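You operate a simulated robot arm through the tools that you are given. There is no shell and no other tool.

You run a simulated two-armed robot. Do the job below in one go: nothing can be reset, and whatever is moved stays where it is left.

TASK
Latch the open bottle in the steel ring and pump 4 shots of water into it.
Fine: swing the spout back over the drip tray. Set down upright: what you pick out.

It is judged by the outcome, as a careful person would: the job done as asked, and still so three seconds after it is handed in. It fails if anything else is knocked over, pushed out of place, dropped, spilled or broken.

THE ROBOT
Two 7-joint arms with fingered hands on one trunk that stands fixed in place. Base frame: the origin is at the foot of the trunk, x ahead of it, y to its left, z up; the work surface is at about z = 850. Units: mm, degrees, N and s.
The left shoulder is at [42, 163, 1061], the right one opposite. Payload 4 kg a hand.
Tool frame (each hand has its own): the origin (TCP) lies between the finger pads and is the grasp point; the fingertips stand 36 mm ahead of it; z points along the fingers, y is the line along which they close. Largest opening 124 mm; the body of the gripper starts 42 mm behind the TCP. The gripper is a hand of 4 fingers: y runs from the thumb to the fingers, the wrist lies at [-15, -99, -189] in the tool frame, and closing takes about 1.5 s.
Orientation is that of the tool frame in the base frame, as a unit quaternion [x, y, z, w]. With the fingers straight down and the wrist toward the robot, the tool's x, y and z point along [0, 1, 0], [1, 0, 0] and [0, 0, -1] of the base frame.

THE INTERFACE
- The arms move only by the tool send_rows. It takes "left_commands", "right_commands" or both (then of equal length, played together; a hand with none holds still); each is a list of rows, each a list of 6 numbers: the shift along the base's x, y, z in mm, then the turn, a rotation vector about the base's x, y, z in degrees. In form: [[x, y, z, ax, ay, az], ...]. A call has 1 to 20 rows; each row is the pose to reach, as a shift and turn from the pose commanded when the call began. "left_claw" and "right_claw" are, for a hand that has rows, the closure in counts, from 0 (fully open) to 255 (shut), set as the call begins (left out, the last holds). Each row takes 0.2 s and may step no farther than 50 mm and 8.6 degrees from the row before; otherwise, or with a gripper value out of range, the whole call is refused. Where a pose cannot be reached the arm comes as near as it can. A force on the tool above 60 N (or 10 N above the force at the start of the call, whichever is more), or a blocked arm, ends the call early, and 0.2 s more pass. The fingers move at their own pace (about 45 mm/s each) and stop on an object; they squeeze with about 24 N. The grip force told is the motor's: it shows also when the fingers shut on nothing. Time passes only in rows, and 0.2 s behind the last, so rows that repeat a pose let the fingers close. It gives the time, the measured TCP pose, the force on the tool (base axes), the opening and the grip force at its end, in the units of the frame above (readings bear some noise), with the torque about the TCP (base axes, N m) and any sound that the robot's microphone picked up.
- Cameras (640 x 400 px; columns grow to the right, rows downward): "scene" is now at [132.6, 61.8, 1322.2]; the picture's right is [0.66, -0.74, -0.10], its down [-0.24, -0.08, -0.97] and it looks along [0.71, 0.66, -0.23] (base axes); focal length 268 px, centre (320, 200). "left" rides on the left gripper at [-75, -86, -123] in its tool frame; the picture's right is [-0.70, -0.34, 0.63], its down [0.64, -0.68, 0.35] and it looks along [0.32, 0.65, 0.69] (tool axes); focal length 275 px, centre (320, 200). "right" rides on the right gripper at [75, -86, -123] in its tool frame; the picture's right is [-0.70, 0.34, -0.63], its down [-0.64, -0.68, 0.35] and it looks along [-0.32, 0.65, 0.69] (tool axes); focal length 275 px, centre (320, 200).
- camera(camera): a new picture of that camera. The clock stands still meanwhile.
- lift_body(by): slides the trunk up (or, below 0, down) by that many mm; the arms and the scene camera ride with it, the base frame stays. It gives what a move gives, with no picture.
- finger_targets(index, middle, ring, thumb_bend, thumb_turn, hand): sets how far each is bent, from 0 (flat) to 100 (curled in); at 30 the hand is open as for a grip, at 70 the pads meet at the TCP. One left out holds its place. A second passes; each finger stops where it meets its share of the squeeze, and holds until it gets a number again. A gripper value or a shape takes the hand back. It gives what a move gives, with no picture; readings hold the bend of each and the force on the fingers (four entries, about 0 where the hand has none), thumb and palm. thumb_turn goes from beside the hand (0) to across from the fingers (100), as for a grip.
- hand_shape(shape, hand): the hand has 4 fingers and takes this shape, open, in about a second: jaw (thumb against the fingers, like two jaws); tri (thumb and two fingers); tip (a fingertip pinch); poke (one finger out to press); point (the index stretched); flat (the hand flat); cup (the hand cupped); fist (a fist). The gripper value then closes the fingers along that shape, each until it touches; the sizes above hold for jaw. It gives what a move gives, with no picture.
- turn_head(pan, tilt): turns the head with the scene camera to pan (to the left, within 86 degrees either way) and tilt (down, from -29 to 69), counted from straight ahead of the robot. It gives what a move gives.
- locate(camera, pixels): for up to 12 pixels [column, row] of the newest picture of that camera ("zoom" is the newest enlarged one), the place [x, y, z] in the base frame of the surface seen there, good to about 2 mm. The clock stands still meanwhile.
- close_up(camera, box): a new picture of the part [left, top, right, bottom] of that camera's present view, enlarged. The clock stands still meanwhile.
- sign_off(): hands the job in; it is judged then, once.

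Leave the grippers open and the arms clear of the work at the hand-in unless told otherwise.

The tools are called by a JSON object that holds its "api" and its "payload". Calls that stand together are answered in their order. send_rows: Moves the arms, as the interface text tells. Its arguments: {"type":"object","properties":{"left_commands":{"type":"array","items":{"type":"array","items":{"type":"number"}}},"left_claw":{"type":"number"},"right_commands":{"type":"array","items":{"type":"array","items":{"type":"number"}}},"right_claw":{"type":"number"}},"required":[]} The other tools are called the same way: lift_body (by) slides the trunk up or down; hand_shape (shape, hand) gives the hand a shape; finger_targets (index, middle, ring, thumb_bend, thumb_turn, hand) moves the fingers one by one; turn_head (pan, tilt) turns the head that bears the scene camera; camera (camera) takes a picture; locate (camera, pixels) gives the place of the surface under pixels of a picture; close_up (camera, box) takes an enlarged picture of a part of a camera's view; sign_off () hands the job in.

At the start:

```text
time: 0.0
left_ee_pos: [488.6, 753.2, 1366.5]
left_tcp_rot: [0.707, 0.707, 0.0, 0.0]
left_force: [0.6, 0.3, -0.1]
left_ft_torque: [-0.01, 0.0, 0.01]
left_opening: 123.5
left_gripper_force: 0.1
left_shape: jaw
left_bend: [30.0, 30.0, 30.0, 30.0, 98.0]
left_finger forces: [0.0, 0.0, 0.0, 0.0, 0.0, 0.1]
right_ee_pos: [838.0, 85.8, 1330.1]
right_tcp_rot: [0.707, 0.707, 0.001, 0.001]
right_force: [-1.0, -0.1, -0.2]
right_ft_torque: [-0.02, 0.01, 0.02]
right_opening: 123.9
right_gripper_force: 0.0
right_shape: jaw
right_bend: [30.0, 30.0, 30.0, 30.0, 98.0]
right_finger forces: [0.0, 0.0, 0.1, 0.0, 0.1, 0.0]
trunk travel left (down, up): [-225.0, 253.0]
head pan, tilt: [42.0, 6.7]
```

scene: 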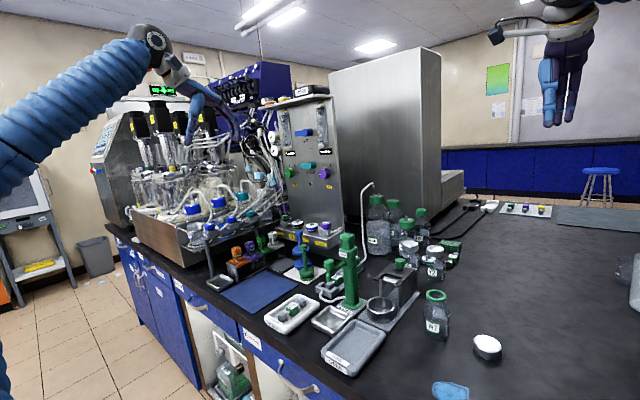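
right: 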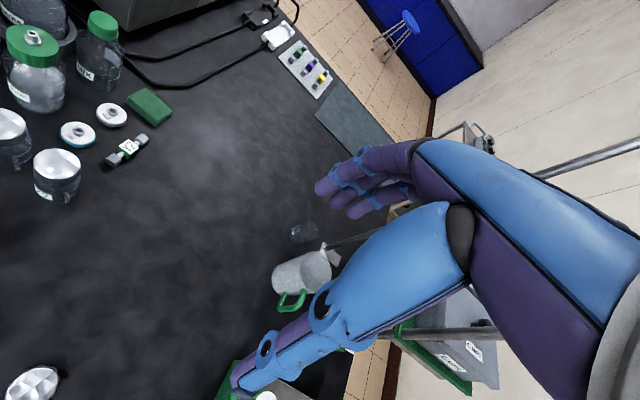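
left: 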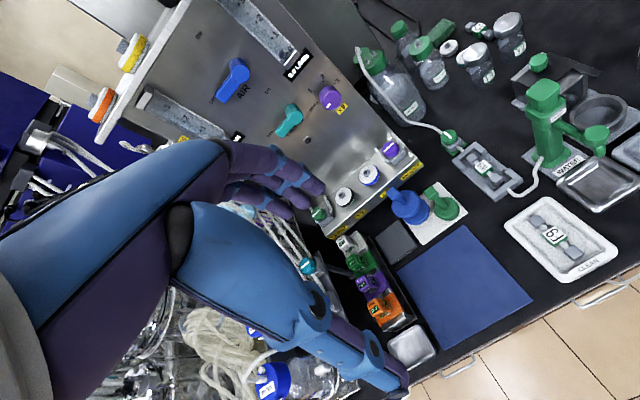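

I see a bench with a green water pump near (350,280), a steel ring near (382,308), a bottle at (436,315), and trays. I'll enlarge that region first.

{"api": "close_up", "payload": {"camera": "scene", "box": [250, 180, 530, 390]}}

{"api": "close_up", "payload": {"camera": "left", "box": [340, 0, 640, 300]}}

```text
1.90 times, centred on (390, 285) of scene
```

zoom: 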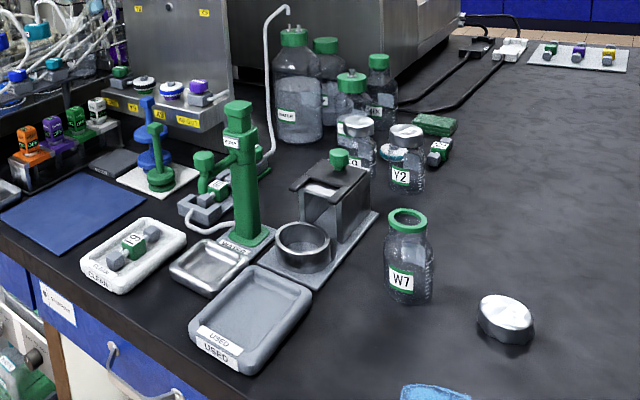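

```text
1.33 times, centred on (490, 150) of left
```

zoom: 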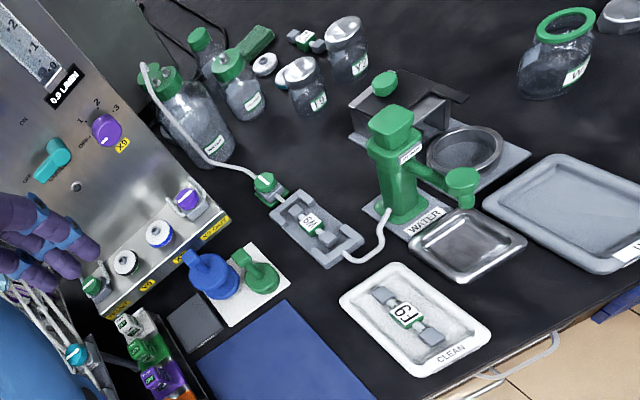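

I'll turn the head to centre the pump area (to the left-front, lower down), for a better view of ring, spout and bottle.

{"api": "turn_head", "payload": {"pan": 32, "tilt": 35}}

{"api": "camera", "payload": {"camera": "scene"}}

```text
time: 0.9
left_ee_pos: [489.1, 754.3, 1368.7]
left_tcp_rot: [0.707, 0.707, 0.0, 0.0]
left_force: [-0.3, -0.4, -0.3]
left_ft_torque: [-0.01, -0.02, -0.02]
left_opening: 123.9
left_gripper_force: 0.0
left_shape: jaw
left_bend: [30.0, 30.0, 30.0, 30.0, 98.0]
left_finger forces: [0.1, 0.0, 0.1, 0.0, 0.0, 0.0]
right_ee_pos: [838.6, 86.5, 1329.7]
right_tcp_rot: [0.707, 0.707, 0.0, 0.0]
right_force: [-0.1, -0.5, 0.5]
right_ft_torque: [0.01, 0.0, 0.0]
right_opening: 123.6
right_gripper_force: 0.0
right_shape: jaw
right_bend: [30.0, 30.0, 30.0, 30.0, 98.0]
right_finger forces: [0.0, 0.1, 0.0, 0.1, 0.1, 0.1]
trunk travel left (down, up): [-225.0, 253.0]
head pan, tilt: [32.0, 35.0]
```

```text
taken
```

scene: 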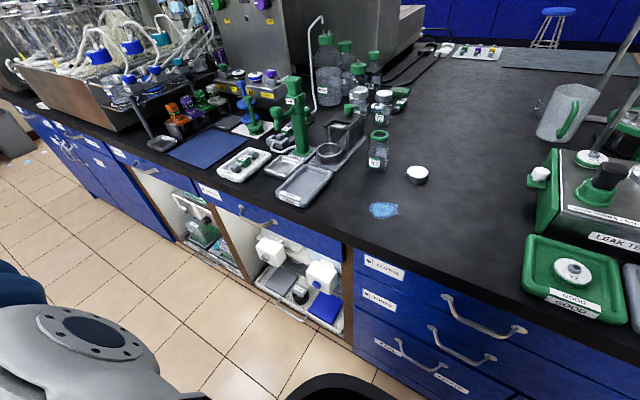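

Enlarging the pump area (230..430, 70..220).

{"api": "close_up", "payload": {"camera": "scene", "box": [250, 90, 410, 210]}}

{"api": "close_up", "payload": {"camera": "scene", "box": [310, 70, 430, 160]}}

{"api": "close_up", "payload": {"camera": "scene", "box": [500, 60, 640, 330]}}

```text
3.33 times, centred on (330, 150) of scene
```

zoom: 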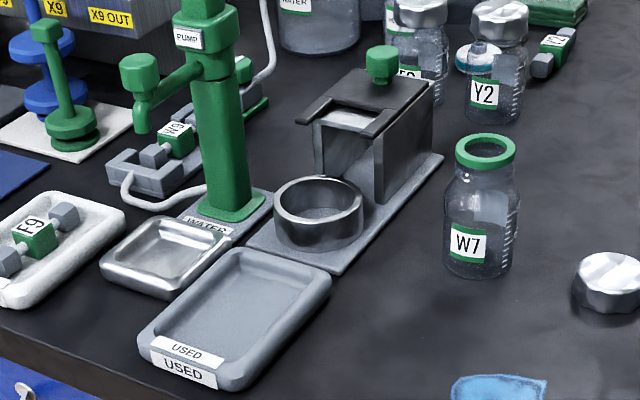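

```text
4.44 times, centred on (370, 115) of scene
```

zoom: 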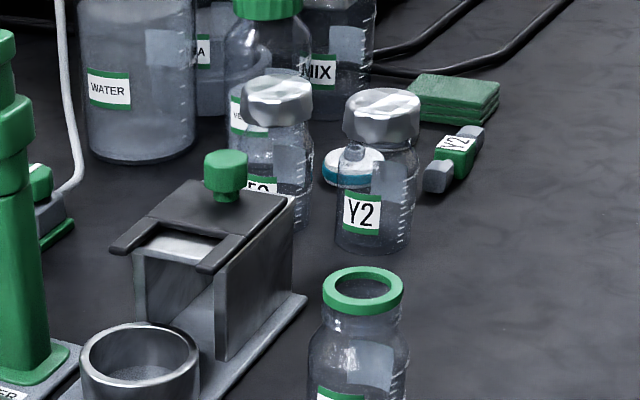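

```text
1.48 times, centred on (570, 195) of scene
```

zoom: 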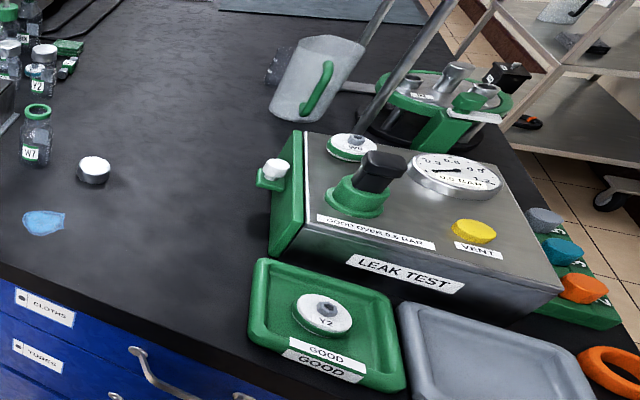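

W7 is the open bottle (no cap, empty ring neck). The fixture has a ring and a slide plate (fork) with a green knob. I'll take the zoom again and locate key points.

{"api": "close_up", "payload": {"camera": "scene", "box": [250, 90, 410, 210]}}

{"api": "locate", "payload": {"camera": "zoom", "pixels": [[382, 50], [382, 78], [307, 112], [380, 133], [320, 185], [320, 215], [486, 137], [486, 165], [480, 270], [480, 185], [335, 272], [185, 240]]}}

{"api": "locate", "payload": {"camera": "zoom", "pixels": [[140, 60], [140, 100], [142, 128], [180, 75], [210, 55], [225, 110], [230, 205], [190, 38], [205, 5], [160, 260], [275, 210], [360, 195]]}}

```text
3.33 times, centred on (330, 150) of scene
```

zoom: 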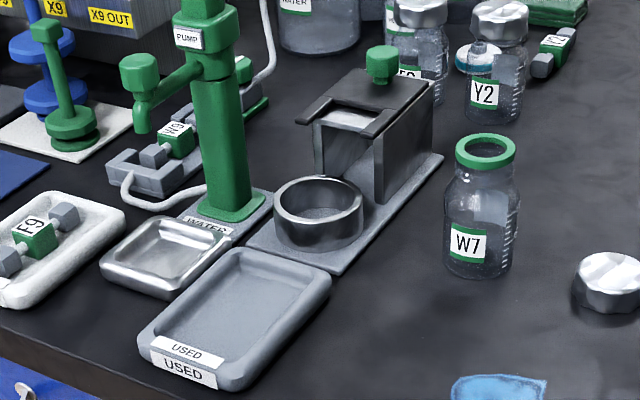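

```text
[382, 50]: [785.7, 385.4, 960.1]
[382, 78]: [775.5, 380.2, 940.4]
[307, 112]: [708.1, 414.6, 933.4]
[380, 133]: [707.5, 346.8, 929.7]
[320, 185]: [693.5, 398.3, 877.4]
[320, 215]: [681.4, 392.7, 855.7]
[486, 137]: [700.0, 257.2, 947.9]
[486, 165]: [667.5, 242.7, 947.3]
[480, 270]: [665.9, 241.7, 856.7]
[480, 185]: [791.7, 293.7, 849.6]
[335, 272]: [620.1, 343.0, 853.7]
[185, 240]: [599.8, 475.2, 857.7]
```

```text
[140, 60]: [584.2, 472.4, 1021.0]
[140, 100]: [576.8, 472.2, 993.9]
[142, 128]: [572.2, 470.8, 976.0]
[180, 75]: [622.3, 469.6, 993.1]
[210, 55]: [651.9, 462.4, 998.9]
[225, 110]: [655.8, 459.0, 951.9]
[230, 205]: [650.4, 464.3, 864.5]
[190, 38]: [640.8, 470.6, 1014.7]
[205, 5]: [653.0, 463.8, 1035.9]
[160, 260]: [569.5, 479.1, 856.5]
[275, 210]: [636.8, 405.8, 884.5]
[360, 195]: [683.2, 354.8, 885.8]
```

Positions so far: ring centre ≈(660,380), pump column ≈(657,462), spout outlet ≈(575,472,976), slide knob ≈(786,385,960), W7 ≈(685,250). I'll bring the left arm high over the area to look with its camera, moving −y first and then down.

{"api": "send_rows", "payload": {"left_commands": [[0, -45, 0, 0, 0, 0], [0, -90, -5, 0, 0, 0], [0, -135, -15, 0, 0, 0], [0, -180, -30, 0, 0, 0], [0, -220, -55, 0, 0, 0], [0, -260, -80, 0, 0, 0], [0, -295, -110, 0, 0, 0], [-5, -330, -140, 0, 0, 0], [-8, -360, -165, 0, 0, 0], [-8, -374, -200, 0, 0, 0], [-8, -374, -216, 0, 0, 0], [-8, -374, -216, 0, 0, 0]]}}

{"api": "camera", "payload": {"camera": "left"}}

{"api": "camera", "payload": {"camera": "scene"}}

```text
time: 3.5
left_ee_pos: [481.7, 380.0, 1152.8]
left_tcp_rot: [0.707, 0.707, 0.0, 0.0]
left_force: [-0.3, 0.1, 0.4]
left_ft_torque: [-0.02, 0.02, 0.03]
left_opening: 123.8
left_gripper_force: 0.0
left_shape: jaw
left_bend: [30.0, 30.0, 30.0, 30.0, 98.0]
left_finger forces: [0.0, 0.0, 0.1, 0.1, 0.0, 0.0]
right_ee_pos: [838.0, 86.3, 1330.3]
right_tcp_rot: [0.707, 0.707, -0.001, -0.001]
right_force: [-0.1, 0.2, -0.1]
right_ft_torque: [0.0, -0.03, -0.02]
right_opening: 123.7
right_gripper_force: 0.1
right_shape: jaw
right_bend: [30.0, 30.0, 30.0, 30.0, 98.0]
right_finger forces: [0.0, 0.0, 0.0, 0.0, 0.0, 0.0]
trunk travel left (down, up): [-225.0, 253.0]
head pan, tilt: [32.0, 35.0]
```

```text
taken
```

left: 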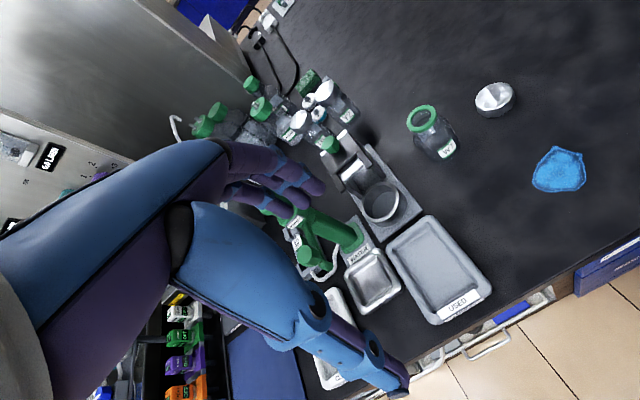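

```text
taken
```

scene: 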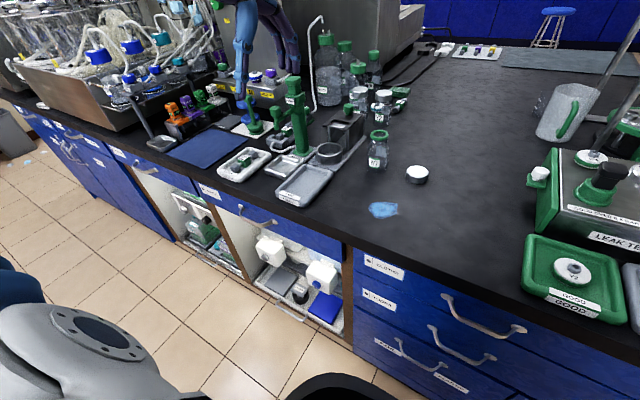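

From above I see the ring (382,200), slide block (350,160) and W7 (432,130). Zooming in.

{"api": "close_up", "payload": {"camera": "left", "box": [280, 80, 480, 280]}}

{"api": "locate", "payload": {"camera": "left", "pixels": [[382, 205], [363, 200], [402, 205], [388, 183], [378, 222], [422, 118], [408, 120], [437, 115], [424, 105], [420, 132], [330, 140], [345, 150]]}}

```text
2.00 times, centred on (380, 180) of left
```

zoom: 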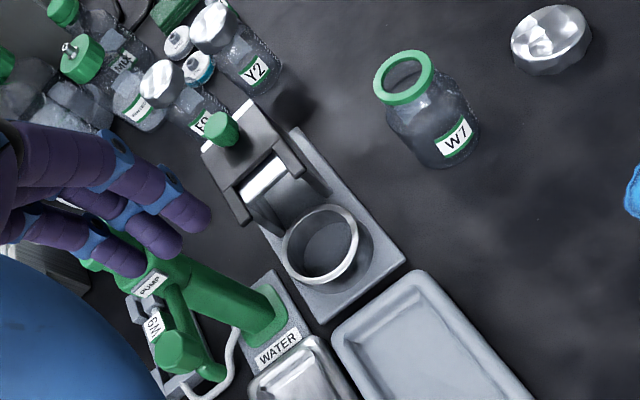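

```text
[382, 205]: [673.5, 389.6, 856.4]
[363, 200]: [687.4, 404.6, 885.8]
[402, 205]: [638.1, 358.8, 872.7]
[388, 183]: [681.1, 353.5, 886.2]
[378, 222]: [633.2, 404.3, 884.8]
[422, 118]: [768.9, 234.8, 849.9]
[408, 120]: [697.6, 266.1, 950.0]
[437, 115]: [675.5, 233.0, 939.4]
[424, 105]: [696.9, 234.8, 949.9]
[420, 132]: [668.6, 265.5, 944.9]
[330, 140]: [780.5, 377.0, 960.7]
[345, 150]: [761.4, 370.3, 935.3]
```

Locating rim points of the ring and the collar of W7 in the zoom, plus fork tips and knob.

{"api": "locate", "payload": {"camera": "zoom", "pixels": [[284, 245], [291, 224], [309, 209], [332, 206], [350, 217], [357, 237], [351, 259], [338, 274], [318, 282], [298, 276], [287, 262], [355, 245]]}}

{"api": "locate", "payload": {"camera": "zoom", "pixels": [[377, 82], [384, 64], [402, 53], [420, 56], [430, 70], [425, 87], [408, 100], [388, 100], [440, 165], [477, 135], [450, 150], [400, 140]]}}

{"api": "locate", "payload": {"camera": "zoom", "pixels": [[222, 125], [222, 115], [243, 221], [298, 174], [241, 186], [278, 158], [248, 102], [205, 150], [325, 190], [262, 182], [290, 200], [345, 295]]}}

```text
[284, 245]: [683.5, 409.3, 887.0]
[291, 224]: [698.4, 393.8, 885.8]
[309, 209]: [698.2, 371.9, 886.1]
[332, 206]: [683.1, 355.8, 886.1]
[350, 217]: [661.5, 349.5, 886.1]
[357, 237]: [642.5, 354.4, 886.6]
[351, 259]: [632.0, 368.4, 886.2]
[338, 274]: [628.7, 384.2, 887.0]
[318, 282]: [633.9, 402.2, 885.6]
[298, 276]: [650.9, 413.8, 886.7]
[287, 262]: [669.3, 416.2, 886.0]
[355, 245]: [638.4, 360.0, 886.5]
```

```text
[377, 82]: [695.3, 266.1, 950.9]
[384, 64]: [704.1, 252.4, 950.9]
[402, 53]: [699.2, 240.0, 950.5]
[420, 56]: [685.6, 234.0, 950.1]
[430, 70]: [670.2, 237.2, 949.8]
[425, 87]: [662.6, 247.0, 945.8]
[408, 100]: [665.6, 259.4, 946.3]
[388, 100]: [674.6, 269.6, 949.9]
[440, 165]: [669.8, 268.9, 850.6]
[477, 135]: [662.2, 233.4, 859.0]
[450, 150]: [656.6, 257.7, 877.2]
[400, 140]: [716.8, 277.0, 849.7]
```

```text
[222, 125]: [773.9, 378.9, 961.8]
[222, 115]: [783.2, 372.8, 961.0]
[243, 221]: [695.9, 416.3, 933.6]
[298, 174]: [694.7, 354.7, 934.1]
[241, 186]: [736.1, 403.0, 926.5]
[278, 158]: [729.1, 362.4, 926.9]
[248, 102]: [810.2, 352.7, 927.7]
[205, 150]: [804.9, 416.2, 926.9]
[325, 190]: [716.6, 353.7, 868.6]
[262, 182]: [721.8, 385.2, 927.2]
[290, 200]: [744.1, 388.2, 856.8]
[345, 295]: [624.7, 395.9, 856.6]
```

Ring: centre ≈(664,383), rim z 886. W7: centre ≈(683,251), top z 950. I'll enlarge W7 and the pump head from the scene camera to see the bottle's profile and the pump's parts.

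{"api": "close_up", "payload": {"camera": "scene", "box": [350, 120, 406, 180]}}

{"api": "locate", "payload": {"camera": "zoom", "pixels": [[300, 330], [300, 300], [300, 265], [300, 235], [300, 215], [300, 200], [300, 180], [300, 160], [300, 140], [300, 120], [230, 260], [380, 260]]}}

{"api": "close_up", "payload": {"camera": "scene", "box": [240, 60, 340, 170]}}

```text
6.67 times, centred on (378, 150) of scene
```

zoom: 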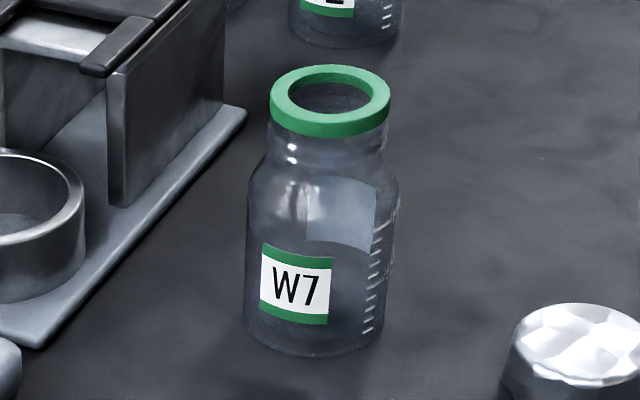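

```text
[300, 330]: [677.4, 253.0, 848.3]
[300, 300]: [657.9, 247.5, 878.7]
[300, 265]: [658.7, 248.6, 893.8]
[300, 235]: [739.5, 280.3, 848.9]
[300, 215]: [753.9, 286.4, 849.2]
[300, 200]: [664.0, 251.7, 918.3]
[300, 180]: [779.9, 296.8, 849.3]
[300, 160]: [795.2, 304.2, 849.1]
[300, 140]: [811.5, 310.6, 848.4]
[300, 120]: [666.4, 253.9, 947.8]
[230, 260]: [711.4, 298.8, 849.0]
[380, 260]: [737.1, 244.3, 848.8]
```

```text
3.64 times, centred on (290, 115) of scene
```

zoom: 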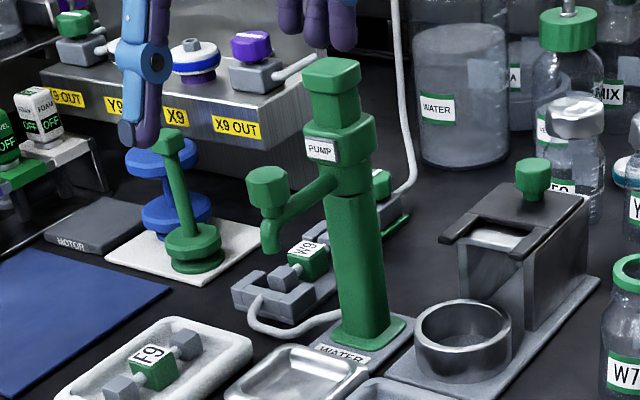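

The pump has a plunger head on top and a spout with a green knob at the end. I'll check the filter cradle/tubing region and locate points on the pump head.

{"api": "locate", "payload": {"camera": "zoom", "pixels": [[330, 65], [335, 82], [335, 110], [340, 140], [268, 175], [268, 205], [270, 235], [272, 250], [305, 200], [350, 185], [372, 330], [355, 160]]}}

{"api": "close_up", "payload": {"camera": "scene", "box": [260, 100, 320, 170]}}

{"api": "close_up", "payload": {"camera": "left", "box": [260, 180, 380, 300]}}

```text
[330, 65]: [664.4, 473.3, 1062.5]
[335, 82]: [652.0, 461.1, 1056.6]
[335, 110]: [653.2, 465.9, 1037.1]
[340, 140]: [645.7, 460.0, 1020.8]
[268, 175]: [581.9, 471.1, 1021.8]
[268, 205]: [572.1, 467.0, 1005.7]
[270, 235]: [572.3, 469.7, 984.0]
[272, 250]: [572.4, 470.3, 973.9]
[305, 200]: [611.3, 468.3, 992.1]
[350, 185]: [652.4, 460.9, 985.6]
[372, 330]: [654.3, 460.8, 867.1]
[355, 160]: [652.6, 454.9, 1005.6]
```

```text
5.71 times, centred on (290, 135) of scene
```

zoom: 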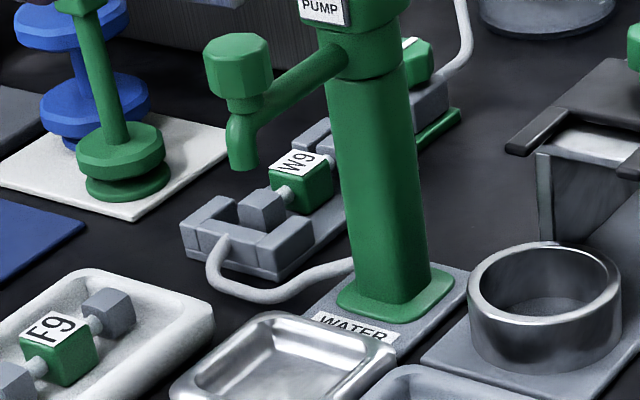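

```text
3.33 times, centred on (320, 240) of left
```

zoom: 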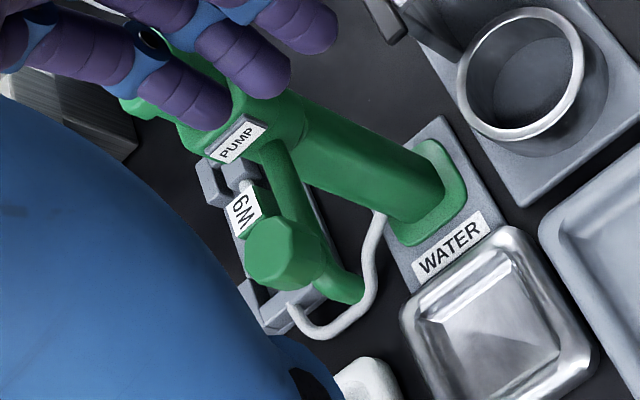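

The filter cradle W9 looks seated in line, nothing to change there. Plan: grip W7's green collar from above with the left hand (tips staying above fork height z 934), set it in the ring, slide the latch knob, swing spout, press 4 times, swing back. First check the neighbours of W7 (Y2, loose cap).

{"api": "close_up", "payload": {"camera": "scene", "box": [330, 70, 450, 200]}}

{"api": "locate", "payload": {"camera": "scene", "pixels": [[383, 93], [383, 115], [358, 92], [416, 170], [404, 92], [381, 205], [379, 137], [376, 162], [337, 55]]}}

```text
3.08 times, centred on (390, 135) of scene
```

zoom: 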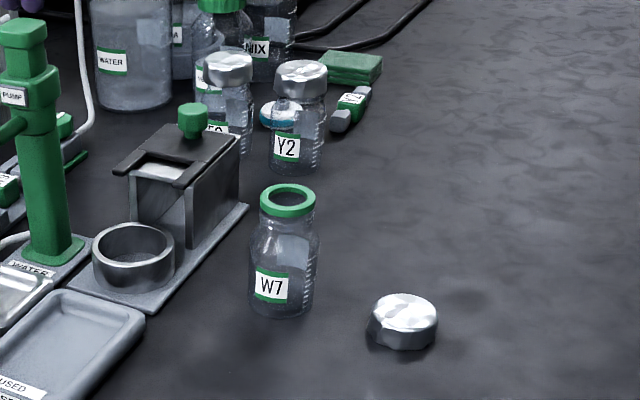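

```text
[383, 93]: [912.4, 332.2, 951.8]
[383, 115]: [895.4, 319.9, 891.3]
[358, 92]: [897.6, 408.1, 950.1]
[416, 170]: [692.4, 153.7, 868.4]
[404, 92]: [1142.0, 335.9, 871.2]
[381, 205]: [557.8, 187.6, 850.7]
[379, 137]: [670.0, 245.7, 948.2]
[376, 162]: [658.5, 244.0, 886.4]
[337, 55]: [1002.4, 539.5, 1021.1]
```

W7 is clear of neighbours (nearest bottle is ~220 mm behind). Moving the left hand to hover above W7 at z≈1040 with a medium opening.

{"api": "send_rows", "payload": {"left_commands": [[30, -20, 0, 0, 0, 0], [65, -42, 0, 0, 0, 0], [100, -64, -5, 0, 0, 0], [135, -86, -15, 0, 0, 0], [170, -108, -35, 0, 0, 0], [202, -128, -60, 0, 0, 0], [202, -128, -90, 0, 0, 0], [202, -128, -112, 0, 0, 0], [202, -128, -112, 0, 0, 0]], "left_claw": 75}}

{"api": "camera", "payload": {"camera": "left"}}

{"api": "camera", "payload": {"camera": "scene"}}

```text
time: 5.5
left_ee_pos: [682.7, 249.5, 1039.6]
left_tcp_rot: [0.707, 0.707, 0.0, 0.001]
left_force: [-0.1, -0.3, 0.1]
left_ft_torque: [0.01, 0.0, 0.02]
left_opening: 87.5
left_gripper_force: 0.1
left_shape: jaw
left_bend: [34.0, 38.0, 36.0, 49.0, 99.0]
left_finger forces: [0.1, 0.0, 0.0, 0.1, 0.1, 0.0]
right_ee_pos: [837.9, 85.6, 1331.4]
right_tcp_rot: [0.707, 0.707, 0.001, 0.0]
right_force: [0.1, -0.1, 0.1]
right_ft_torque: [0.03, 0.0, 0.03]
right_opening: 123.6
right_gripper_force: 0.1
right_shape: jaw
right_bend: [30.0, 30.0, 30.0, 30.0, 98.0]
right_finger forces: [0.0, 0.0, 0.0, 0.1, 0.1, 0.1]
trunk travel left (down, up): [-225.0, 253.0]
head pan, tilt: [32.0, 35.0]
```

```text
taken
```

left: 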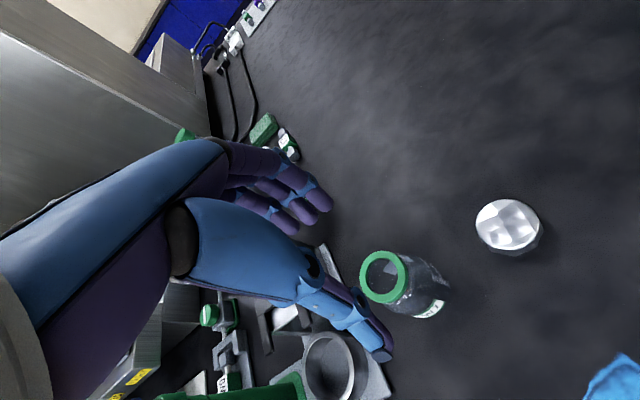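

```text
taken
```

scene: 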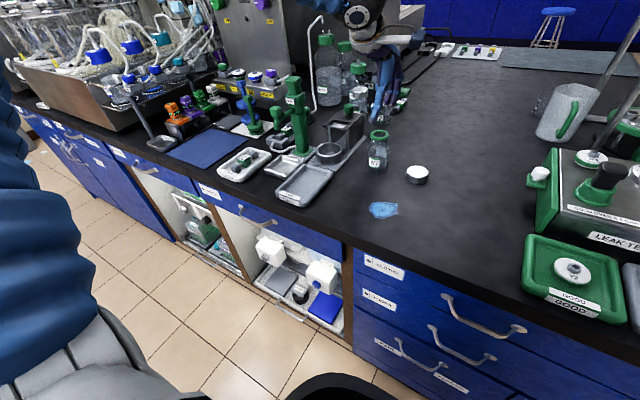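

The left hand hovers; I'll measure the collar relative to the hand in both views.

{"api": "close_up", "payload": {"camera": "left", "box": [220, 130, 480, 330]}}

{"api": "locate", "payload": {"camera": "left", "pixels": [[362, 272], [370, 256], [384, 252], [400, 257], [407, 272], [405, 290], [393, 302], [376, 300], [366, 290], [388, 345], [325, 200], [288, 222]]}}

{"api": "close_up", "payload": {"camera": "scene", "box": [340, 60, 440, 190]}}

```text
2.00 times, centred on (350, 230) of left
```

zoom: 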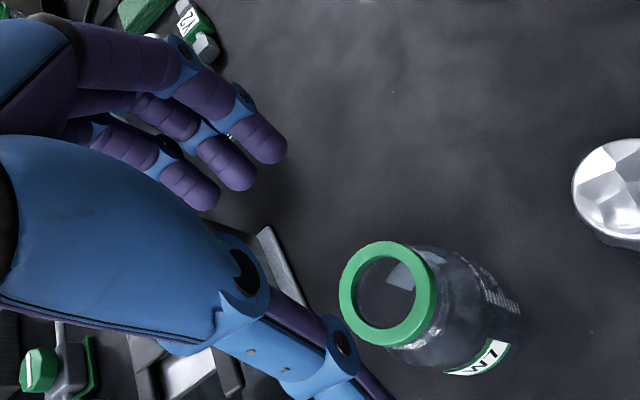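

```text
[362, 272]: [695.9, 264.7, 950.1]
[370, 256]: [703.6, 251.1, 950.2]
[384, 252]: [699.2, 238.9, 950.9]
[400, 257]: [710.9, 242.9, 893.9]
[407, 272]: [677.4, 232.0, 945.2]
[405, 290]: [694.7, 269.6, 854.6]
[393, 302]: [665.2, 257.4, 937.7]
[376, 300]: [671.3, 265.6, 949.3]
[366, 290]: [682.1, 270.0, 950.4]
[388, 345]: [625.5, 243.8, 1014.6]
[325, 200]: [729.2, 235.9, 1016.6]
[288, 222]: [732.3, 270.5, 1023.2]
```

```text
3.08 times, centred on (390, 125) of scene
```

zoom: 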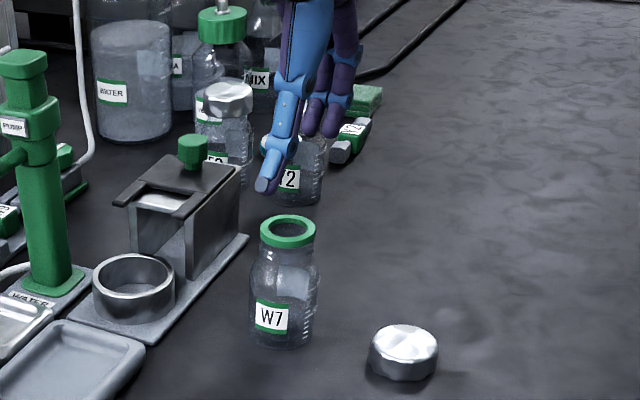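

Collar centre ≈(683,251). TCP is at (682.7,249.5). Shift +1.5 in y and lower 72 mm to z≈968 so the distal pads flank the collar.

{"api": "send_rows", "payload": {"left_commands": [[0.5, 1.5, -15, 0, 0, 0], [0.5, 1.5, -30, 0, 0, 0], [0.5, 1.5, -45, 0, 0, 0], [0.5, 1.5, -58, 0, 0, 0], [0.5, 1.5, -68, 0, 0, 0], [0.5, 1.5, -72, 0, 0, 0], [0.5, 1.5, -72, 0, 0, 0]]}}

{"api": "close_up", "payload": {"camera": "left", "box": [220, 130, 480, 330]}}

{"api": "close_up", "payload": {"camera": "scene", "box": [340, 80, 420, 190]}}

```text
time: 7.1
left_ee_pos: [682.1, 251.1, 967.5]
left_tcp_rot: [0.707, 0.707, -0.001, 0.001]
left_force: [-0.1, -0.2, 0.2]
left_ft_torque: [-0.02, 0.01, -0.01]
left_opening: 87.7
left_gripper_force: 0.1
left_shape: jaw
left_bend: [34.0, 38.0, 36.0, 49.0, 99.0]
left_finger forces: [0.0, 0.1, 0.0, 0.1, 0.0, 0.0]
right_ee_pos: [838.7, 85.1, 1330.7]
right_tcp_rot: [0.707, 0.707, 0.0, 0.0]
right_force: [0.3, 0.5, 0.2]
right_ft_torque: [0.01, -0.01, 0.0]
right_opening: 123.8
right_gripper_force: 0.1
right_shape: jaw
right_bend: [30.0, 30.0, 30.0, 30.0, 98.0]
right_finger forces: [0.0, 0.1, 0.0, 0.0, 0.1, 0.0]
trunk travel left (down, up): [-225.0, 253.0]
head pan, tilt: [32.0, 35.0]
```

```text
2.00 times, centred on (350, 230) of left
```

zoom: 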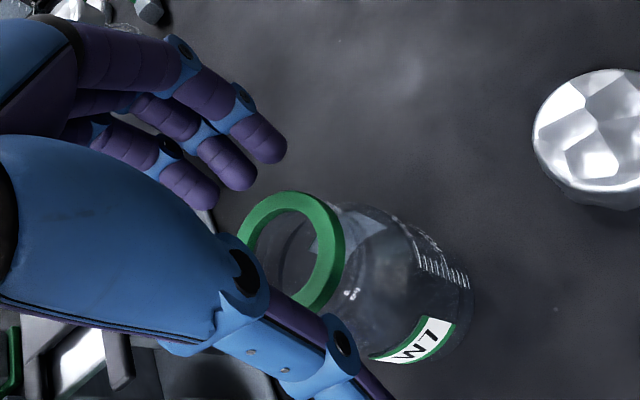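

```text
3.64 times, centred on (380, 135) of scene
```

zoom: 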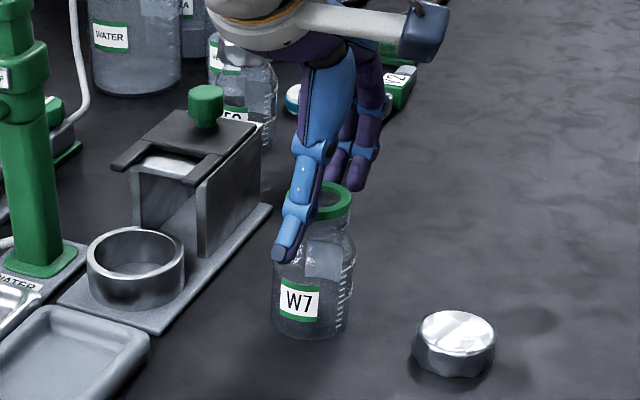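

Locating thumb tip (285,255) and finger tips (357,185) to see their heights.

{"api": "locate", "payload": {"camera": "zoom", "pixels": [[285, 258], [283, 248], [297, 215], [312, 150], [357, 187], [340, 180], [330, 215]]}}

```text
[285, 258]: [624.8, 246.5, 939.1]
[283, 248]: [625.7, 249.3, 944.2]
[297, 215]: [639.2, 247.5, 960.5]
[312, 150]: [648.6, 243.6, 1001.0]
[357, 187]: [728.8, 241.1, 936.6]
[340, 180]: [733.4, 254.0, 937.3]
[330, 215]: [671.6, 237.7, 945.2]
```

Tips are at z≈937, the collar spans ≈940–950. I'll lower 4 mm more and close gently.

{"api": "send_rows", "payload": {"left_commands": [[1, 0, -4, 0, 0, 0], [1, 0, -4, 0, 0, 0]]}}

{"api": "send_rows", "payload": {"left_commands": [[0, 0, 0, 0, 0, 0], [0, 0, 0, 0, 0, 0], [0, 0, 0, 0, 0, 0], [0, 0, 0, 0, 0, 0], [0, 0, 0, 0, 0, 0], [0, 0, 0, 0, 0, 0], [0, 0, 0, 0, 0, 0], [0, 0, 0, 0, 0, 0], [0, 0, 0, 0, 0, 0]], "left_claw": 255}}

{"api": "close_up", "payload": {"camera": "left", "box": [220, 130, 480, 330]}}

{"api": "close_up", "payload": {"camera": "scene", "box": [340, 80, 420, 190]}}

```text
time: 7.7
left_ee_pos: [684.1, 252.5, 963.3]
left_tcp_rot: [0.707, 0.707, 0.001, 0.0]
left_force: [0.0, 0.3, 0.2]
left_ft_torque: [-0.01, -0.03, 0.0]
left_opening: 87.3
left_gripper_force: 0.1
left_shape: jaw
left_bend: [34.0, 38.0, 36.0, 49.0, 99.0]
left_finger forces: [0.1, 0.0, 0.0, 0.0, 0.0, 0.0]
right_ee_pos: [838.1, 85.2, 1330.6]
right_tcp_rot: [0.707, 0.707, 0.0, 0.0]
right_force: [-0.6, -0.2, 0.1]
right_ft_torque: [0.03, -0.01, 0.0]
right_opening: 123.4
right_gripper_force: 0.1
right_shape: jaw
right_bend: [30.0, 30.0, 30.0, 30.0, 98.0]
right_finger forces: [0.1, 0.0, 0.2, 0.0, 0.0, 0.0]
trunk travel left (down, up): [-225.0, 253.0]
head pan, tilt: [32.0, 35.0]
```

```text
time: 9.7
left_ee_pos: [684.3, 251.3, 963.2]
left_tcp_rot: [0.707, 0.707, 0.001, 0.002]
left_force: [0.4, -0.6, 9.6]
left_ft_torque: [-0.03, -0.31, 0.0]
left_opening: 43.4
left_gripper_force: 24.2
left_shape: jaw
left_bend: [50.0, 53.0, 59.0, 59.0, 100.0]
left_finger forces: [13.9, 10.7, 0.0, 0.0, 25.5, 0.0]
right_ee_pos: [837.7, 86.5, 1329.6]
right_tcp_rot: [0.708, 0.707, 0.0, 0.0]
right_force: [-0.1, -1.4, 0.2]
right_ft_torque: [0.0, 0.02, -0.01]
right_opening: 123.6
right_gripper_force: 0.0
right_shape: jaw
right_bend: [30.0, 30.0, 30.0, 30.0, 98.0]
right_finger forces: [0.0, 0.1, 0.0, 0.0, 0.0, 0.1]
trunk travel left (down, up): [-225.0, 253.0]
head pan, tilt: [32.0, 35.0]
```

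```text
2.00 times, centred on (350, 230) of left
```

zoom: 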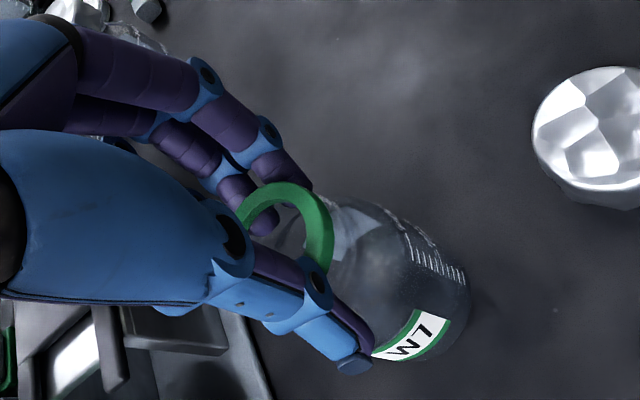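

```text
3.64 times, centred on (380, 135) of scene
```

zoom: 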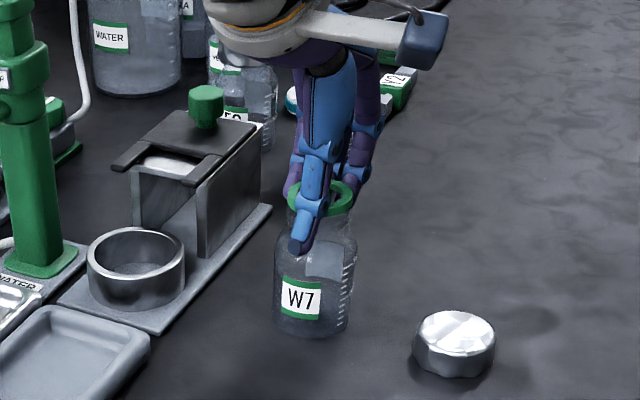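

Grip reads 24 N with opening 43 mm (collar). An upward force of 9.6 N suggests the fingertips press on the shoulder. Checking thumb and finger tip positions.

{"api": "locate", "payload": {"camera": "zoom", "pixels": [[297, 250], [303, 240], [310, 205], [315, 170], [290, 190], [352, 188], [295, 175], [345, 200], [303, 225]]}}

{"api": "close_up", "payload": {"camera": "left", "box": [290, 190, 410, 330]}}

{"api": "close_up", "payload": {"camera": "scene", "box": [360, 110, 400, 160]}}

```text
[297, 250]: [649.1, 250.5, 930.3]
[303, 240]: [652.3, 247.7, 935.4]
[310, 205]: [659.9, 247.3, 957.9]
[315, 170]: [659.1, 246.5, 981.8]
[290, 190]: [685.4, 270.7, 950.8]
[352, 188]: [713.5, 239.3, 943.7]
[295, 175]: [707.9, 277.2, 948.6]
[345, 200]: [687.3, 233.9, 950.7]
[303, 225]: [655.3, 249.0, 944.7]
```

```text
2.86 times, centred on (350, 260) of left
```

zoom: 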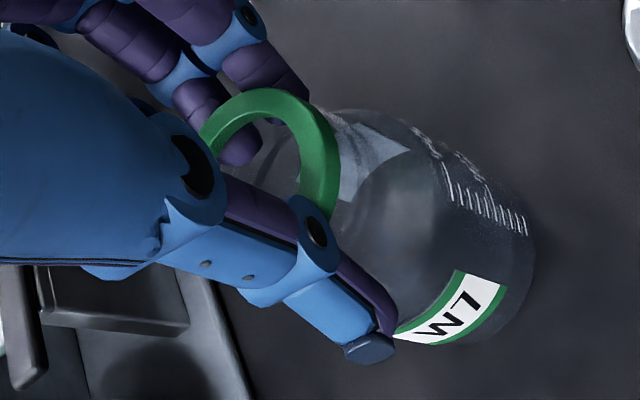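

```text
8.00 times, centred on (380, 135) of scene
```

zoom: 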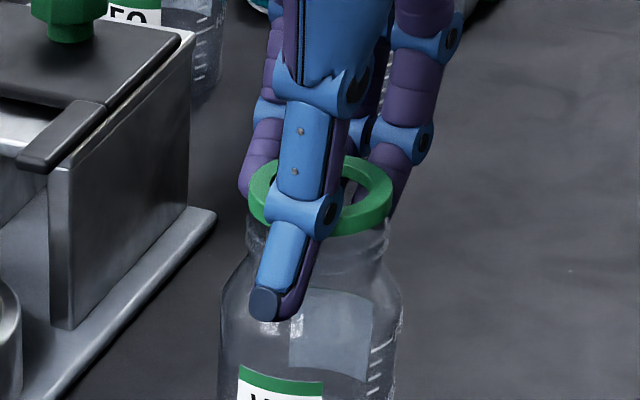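

Thumb on the near side, index and middle on the far side; the ring finger passes beside the collar. A test lift of 15 mm, slowly.

{"api": "send_rows", "payload": {"left_commands": [[0, 0, 3, 0, 0, 0], [0, 0, 6, 0, 0, 0], [0, 0, 9, 0, 0, 0], [0, 0, 12, 0, 0, 0], [0, 0, 15, 0, 0, 0], [0, 0, 15, 0, 0, 0]]}}

{"api": "close_up", "payload": {"camera": "scene", "box": [340, 90, 420, 190]}}

{"api": "close_up", "payload": {"camera": "left", "box": [220, 130, 480, 330]}}

```text
time: 11.1
left_ee_pos: [684.0, 251.9, 978.8]
left_tcp_rot: [0.707, 0.707, 0.0, 0.0]
left_force: [-0.4, 0.1, -0.6]
left_ft_torque: [0.02, 0.01, -0.03]
left_opening: 41.9
left_gripper_force: 24.2
left_shape: jaw
left_bend: [50.0, 53.0, 59.0, 60.0, 100.0]
left_finger forces: [13.2, 9.7, 0.0, 0.1, 24.9, 0.0]
right_ee_pos: [837.8, 87.9, 1330.0]
right_tcp_rot: [0.707, 0.707, 0.0, 0.0]
right_force: [0.4, -0.3, -0.3]
right_ft_torque: [0.04, 0.0, 0.06]
right_opening: 123.6
right_gripper_force: 0.1
right_shape: jaw
right_bend: [30.0, 30.0, 30.0, 30.0, 98.0]
right_finger forces: [0.0, 0.0, 0.1, 0.0, 0.0, 0.1]
trunk travel left (down, up): [-225.0, 253.0]
head pan, tilt: [32.0, 35.0]
```

```text
4.00 times, centred on (380, 140) of scene
```

zoom: 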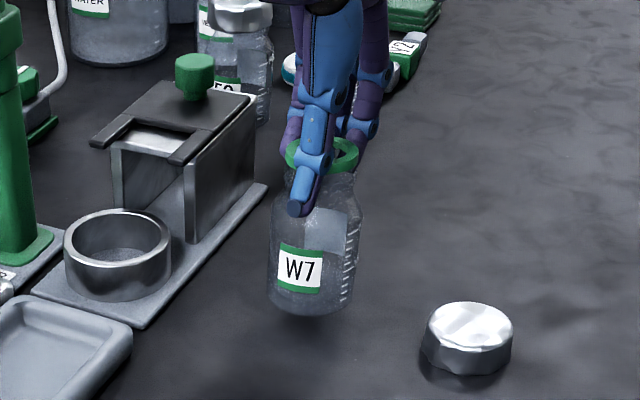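

```text
2.00 times, centred on (350, 230) of left
```

zoom: 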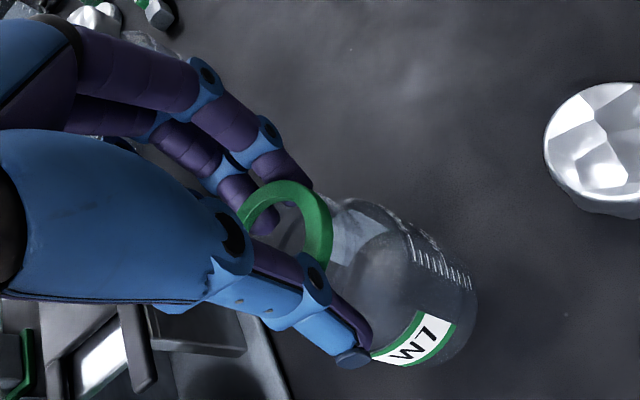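

The bottle is held firmly. Lift a further 85 mm, then carry it over to above the ring (well above the fork), stopping there to check alignment.

{"api": "send_rows", "payload": {"left_commands": [[0, 0, 15, 0, 0, 0], [0, 0, 35, 0, 0, 0], [0, 0, 55, 0, 0, 0], [0, 0, 75, 0, 0, 0], [0, 0, 85, 0, 0, 0], [-3, 20, 85, 0, 0, 0], [-7, 45, 85, 0, 0, 0], [-11, 70, 85, 0, 0, 0], [-15, 95, 85, 0, 0, 0], [-18, 115, 85, 0, 0, 0], [-20, 128, 85, 0, 0, 0], [-20, 131, 85, 0, 0, 0], [-20, 131, 85, 0, 0, 0]]}}

{"api": "close_up", "payload": {"camera": "scene", "box": [280, 60, 390, 190]}}

{"api": "camera", "payload": {"camera": "left"}}

{"api": "camera", "payload": {"camera": "right"}}

```text
time: 13.9
left_ee_pos: [663.2, 383.2, 1063.5]
left_tcp_rot: [0.707, 0.707, -0.001, 0.0]
left_force: [0.5, 0.9, -0.9]
left_ft_torque: [0.03, 0.01, 0.02]
left_opening: 41.5
left_gripper_force: 24.5
left_shape: jaw
left_bend: [50.0, 53.0, 59.0, 60.0, 100.0]
left_finger forces: [13.3, 9.7, 0.0, 0.0, 25.0, 0.1]
right_ee_pos: [837.2, 87.3, 1329.9]
right_tcp_rot: [0.707, 0.707, 0.0, -0.001]
right_force: [0.0, -0.5, -0.3]
right_ft_torque: [-0.02, -0.02, -0.02]
right_opening: 123.8
right_gripper_force: 0.0
right_shape: jaw
right_bend: [30.0, 30.0, 30.0, 30.0, 98.0]
right_finger forces: [0.0, 0.1, 0.0, 0.0, 0.0, 0.0]
trunk travel left (down, up): [-225.0, 253.0]
head pan, tilt: [32.0, 35.0]
```

```text
3.08 times, centred on (335, 125) of scene
```

zoom: 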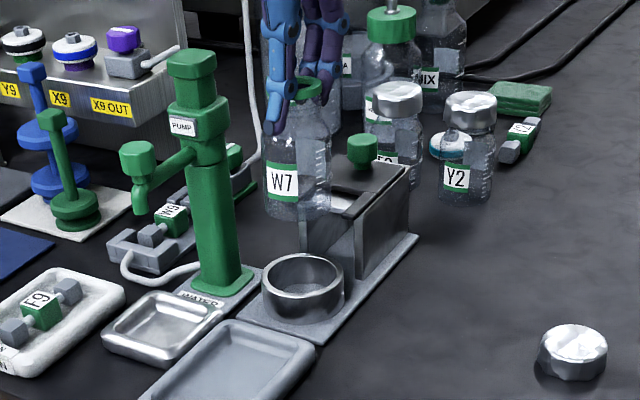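

```text
taken
```

left: 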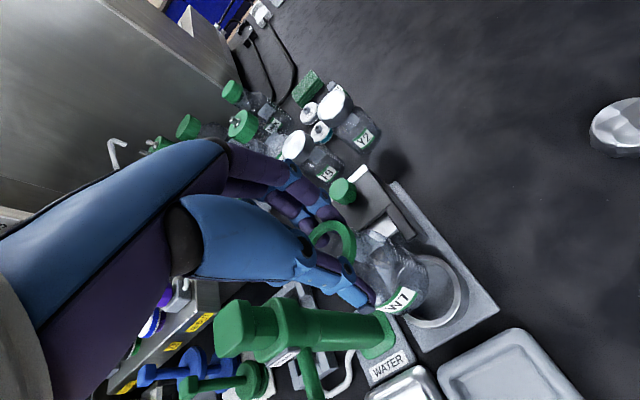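

```text
taken
```

right: 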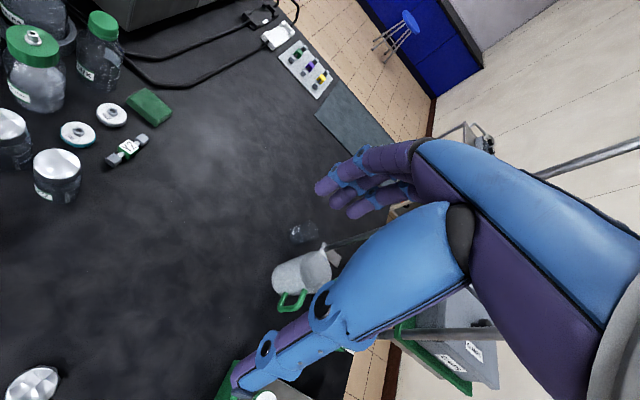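

Bottle is above the ring. Locating its label face (two heights) and the collar to determine its axis relative to the ring.

{"api": "locate", "payload": {"camera": "zoom", "pixels": [[272, 165], [282, 165], [295, 165], [272, 200], [282, 200], [295, 200], [295, 215], [307, 99], [300, 285], [300, 268], [263, 285], [342, 280]]}}

{"api": "locate", "payload": {"camera": "left", "pixels": [[315, 232], [325, 224], [340, 223], [352, 236], [353, 250], [395, 300], [410, 292], [392, 308], [415, 300], [372, 296]]}}

{"api": "close_up", "payload": {"camera": "left", "box": [280, 200, 480, 340]}}

```text
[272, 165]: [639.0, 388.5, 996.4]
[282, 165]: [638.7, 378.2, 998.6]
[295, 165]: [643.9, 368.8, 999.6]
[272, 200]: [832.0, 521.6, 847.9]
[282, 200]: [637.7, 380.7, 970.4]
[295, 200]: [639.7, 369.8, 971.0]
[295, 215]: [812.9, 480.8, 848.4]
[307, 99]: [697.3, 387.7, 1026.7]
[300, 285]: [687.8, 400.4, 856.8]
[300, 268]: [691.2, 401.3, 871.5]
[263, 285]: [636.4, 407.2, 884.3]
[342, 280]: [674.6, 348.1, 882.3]
```

```text
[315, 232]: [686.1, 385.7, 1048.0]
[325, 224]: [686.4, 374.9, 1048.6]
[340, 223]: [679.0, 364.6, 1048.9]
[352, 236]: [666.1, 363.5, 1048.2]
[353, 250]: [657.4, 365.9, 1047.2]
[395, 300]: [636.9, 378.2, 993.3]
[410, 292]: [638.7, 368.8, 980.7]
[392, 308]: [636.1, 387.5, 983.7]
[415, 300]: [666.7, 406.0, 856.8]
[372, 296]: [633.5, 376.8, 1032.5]
```

```text
2.86 times, centred on (380, 270) of left
```

zoom: 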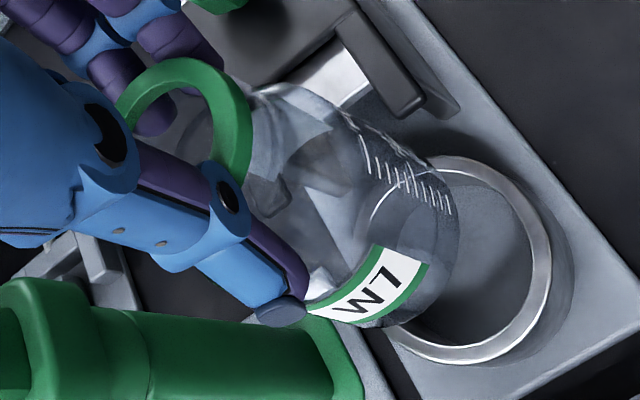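

Finer check of the collar and label in the zoom.

{"api": "locate", "payload": {"camera": "zoom", "pixels": [[120, 105], [140, 75], [170, 62], [200, 64], [225, 80], [243, 105], [120, 118], [185, 85], [205, 100], [212, 125], [130, 95], [240, 140]]}}

{"api": "locate", "payload": {"camera": "zoom", "pixels": [[375, 255], [420, 270], [365, 285], [390, 310], [340, 305], [365, 320], [315, 315], [475, 168], [540, 250], [530, 320], [470, 352], [410, 340]]}}

```text
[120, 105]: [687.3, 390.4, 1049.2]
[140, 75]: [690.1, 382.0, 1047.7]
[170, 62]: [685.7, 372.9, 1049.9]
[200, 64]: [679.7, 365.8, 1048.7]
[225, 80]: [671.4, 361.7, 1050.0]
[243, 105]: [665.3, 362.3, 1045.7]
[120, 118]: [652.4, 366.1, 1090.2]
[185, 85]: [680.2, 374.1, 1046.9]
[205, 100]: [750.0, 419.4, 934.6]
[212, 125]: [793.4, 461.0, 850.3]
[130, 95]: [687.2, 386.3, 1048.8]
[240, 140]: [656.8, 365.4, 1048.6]
```

```text
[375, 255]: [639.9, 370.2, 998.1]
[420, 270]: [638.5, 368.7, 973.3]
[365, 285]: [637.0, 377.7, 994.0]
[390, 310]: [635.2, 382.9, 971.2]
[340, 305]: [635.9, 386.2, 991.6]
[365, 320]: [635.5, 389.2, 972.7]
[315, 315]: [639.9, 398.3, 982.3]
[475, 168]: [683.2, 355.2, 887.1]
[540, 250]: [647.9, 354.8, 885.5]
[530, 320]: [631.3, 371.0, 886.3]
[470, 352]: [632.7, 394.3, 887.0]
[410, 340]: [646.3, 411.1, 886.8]
```

The collar centre is ≈(669,382) at z 1048 while the body is ≈(662,384) at z 980, so the bottle leans ≈5° (top toward +x). I'll turn the hand −4.5° about base y and shift −4.5 mm in x to bring the axis upright over the ring, then re-measure.

{"api": "send_rows", "payload": {"left_commands": [[-2, -0.5, 0, 0, -2, 0], [-4.5, -0.5, 0, 0, -4.5, 0], [-4.5, -0.5, 0, 0, -4.5, 0]]}}

{"api": "close_up", "payload": {"camera": "left", "box": [280, 200, 480, 340]}}

{"api": "close_up", "payload": {"camera": "scene", "box": [295, 70, 375, 170]}}

```text
time: 14.7
left_ee_pos: [659.8, 383.0, 1064.7]
left_tcp_rot: [0.707, 0.706, 0.027, 0.029]
left_force: [0.0, 0.0, -0.6]
left_ft_torque: [0.01, 0.06, 0.01]
left_opening: 41.7
left_gripper_force: 24.0
left_shape: jaw
left_bend: [50.0, 53.0, 59.0, 60.0, 100.0]
left_finger forces: [13.4, 9.7, 0.1, 0.1, 25.1, 0.1]
right_ee_pos: [837.1, 86.5, 1327.7]
right_tcp_rot: [0.707, 0.707, -0.001, 0.0]
right_force: [-0.1, -0.4, 0.2]
right_ft_torque: [0.03, -0.01, 0.01]
right_opening: 123.6
right_gripper_force: 0.0
right_shape: jaw
right_bend: [30.0, 30.0, 30.0, 30.0, 98.0]
right_finger forces: [0.0, 0.1, 0.0, 0.0, 0.1, 0.0]
trunk travel left (down, up): [-225.0, 253.0]
head pan, tilt: [32.0, 35.0]
```

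```text
2.86 times, centred on (380, 270) of left
```

zoom: 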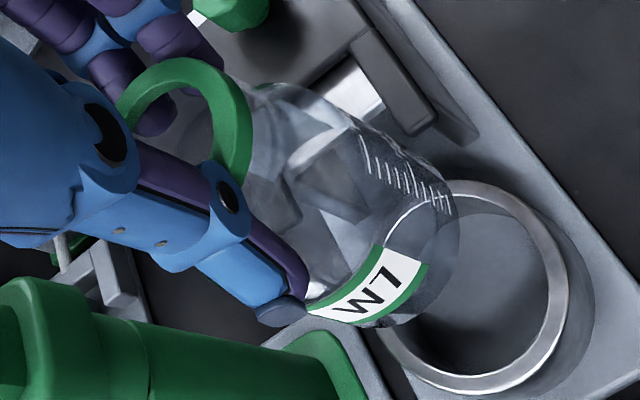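

```text
4.00 times, centred on (335, 120) of scene
```

zoom: 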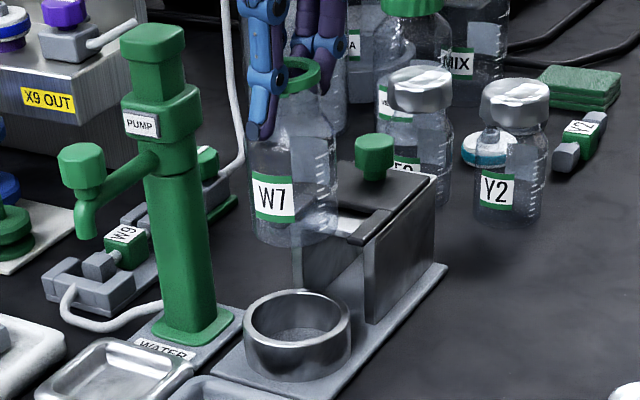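

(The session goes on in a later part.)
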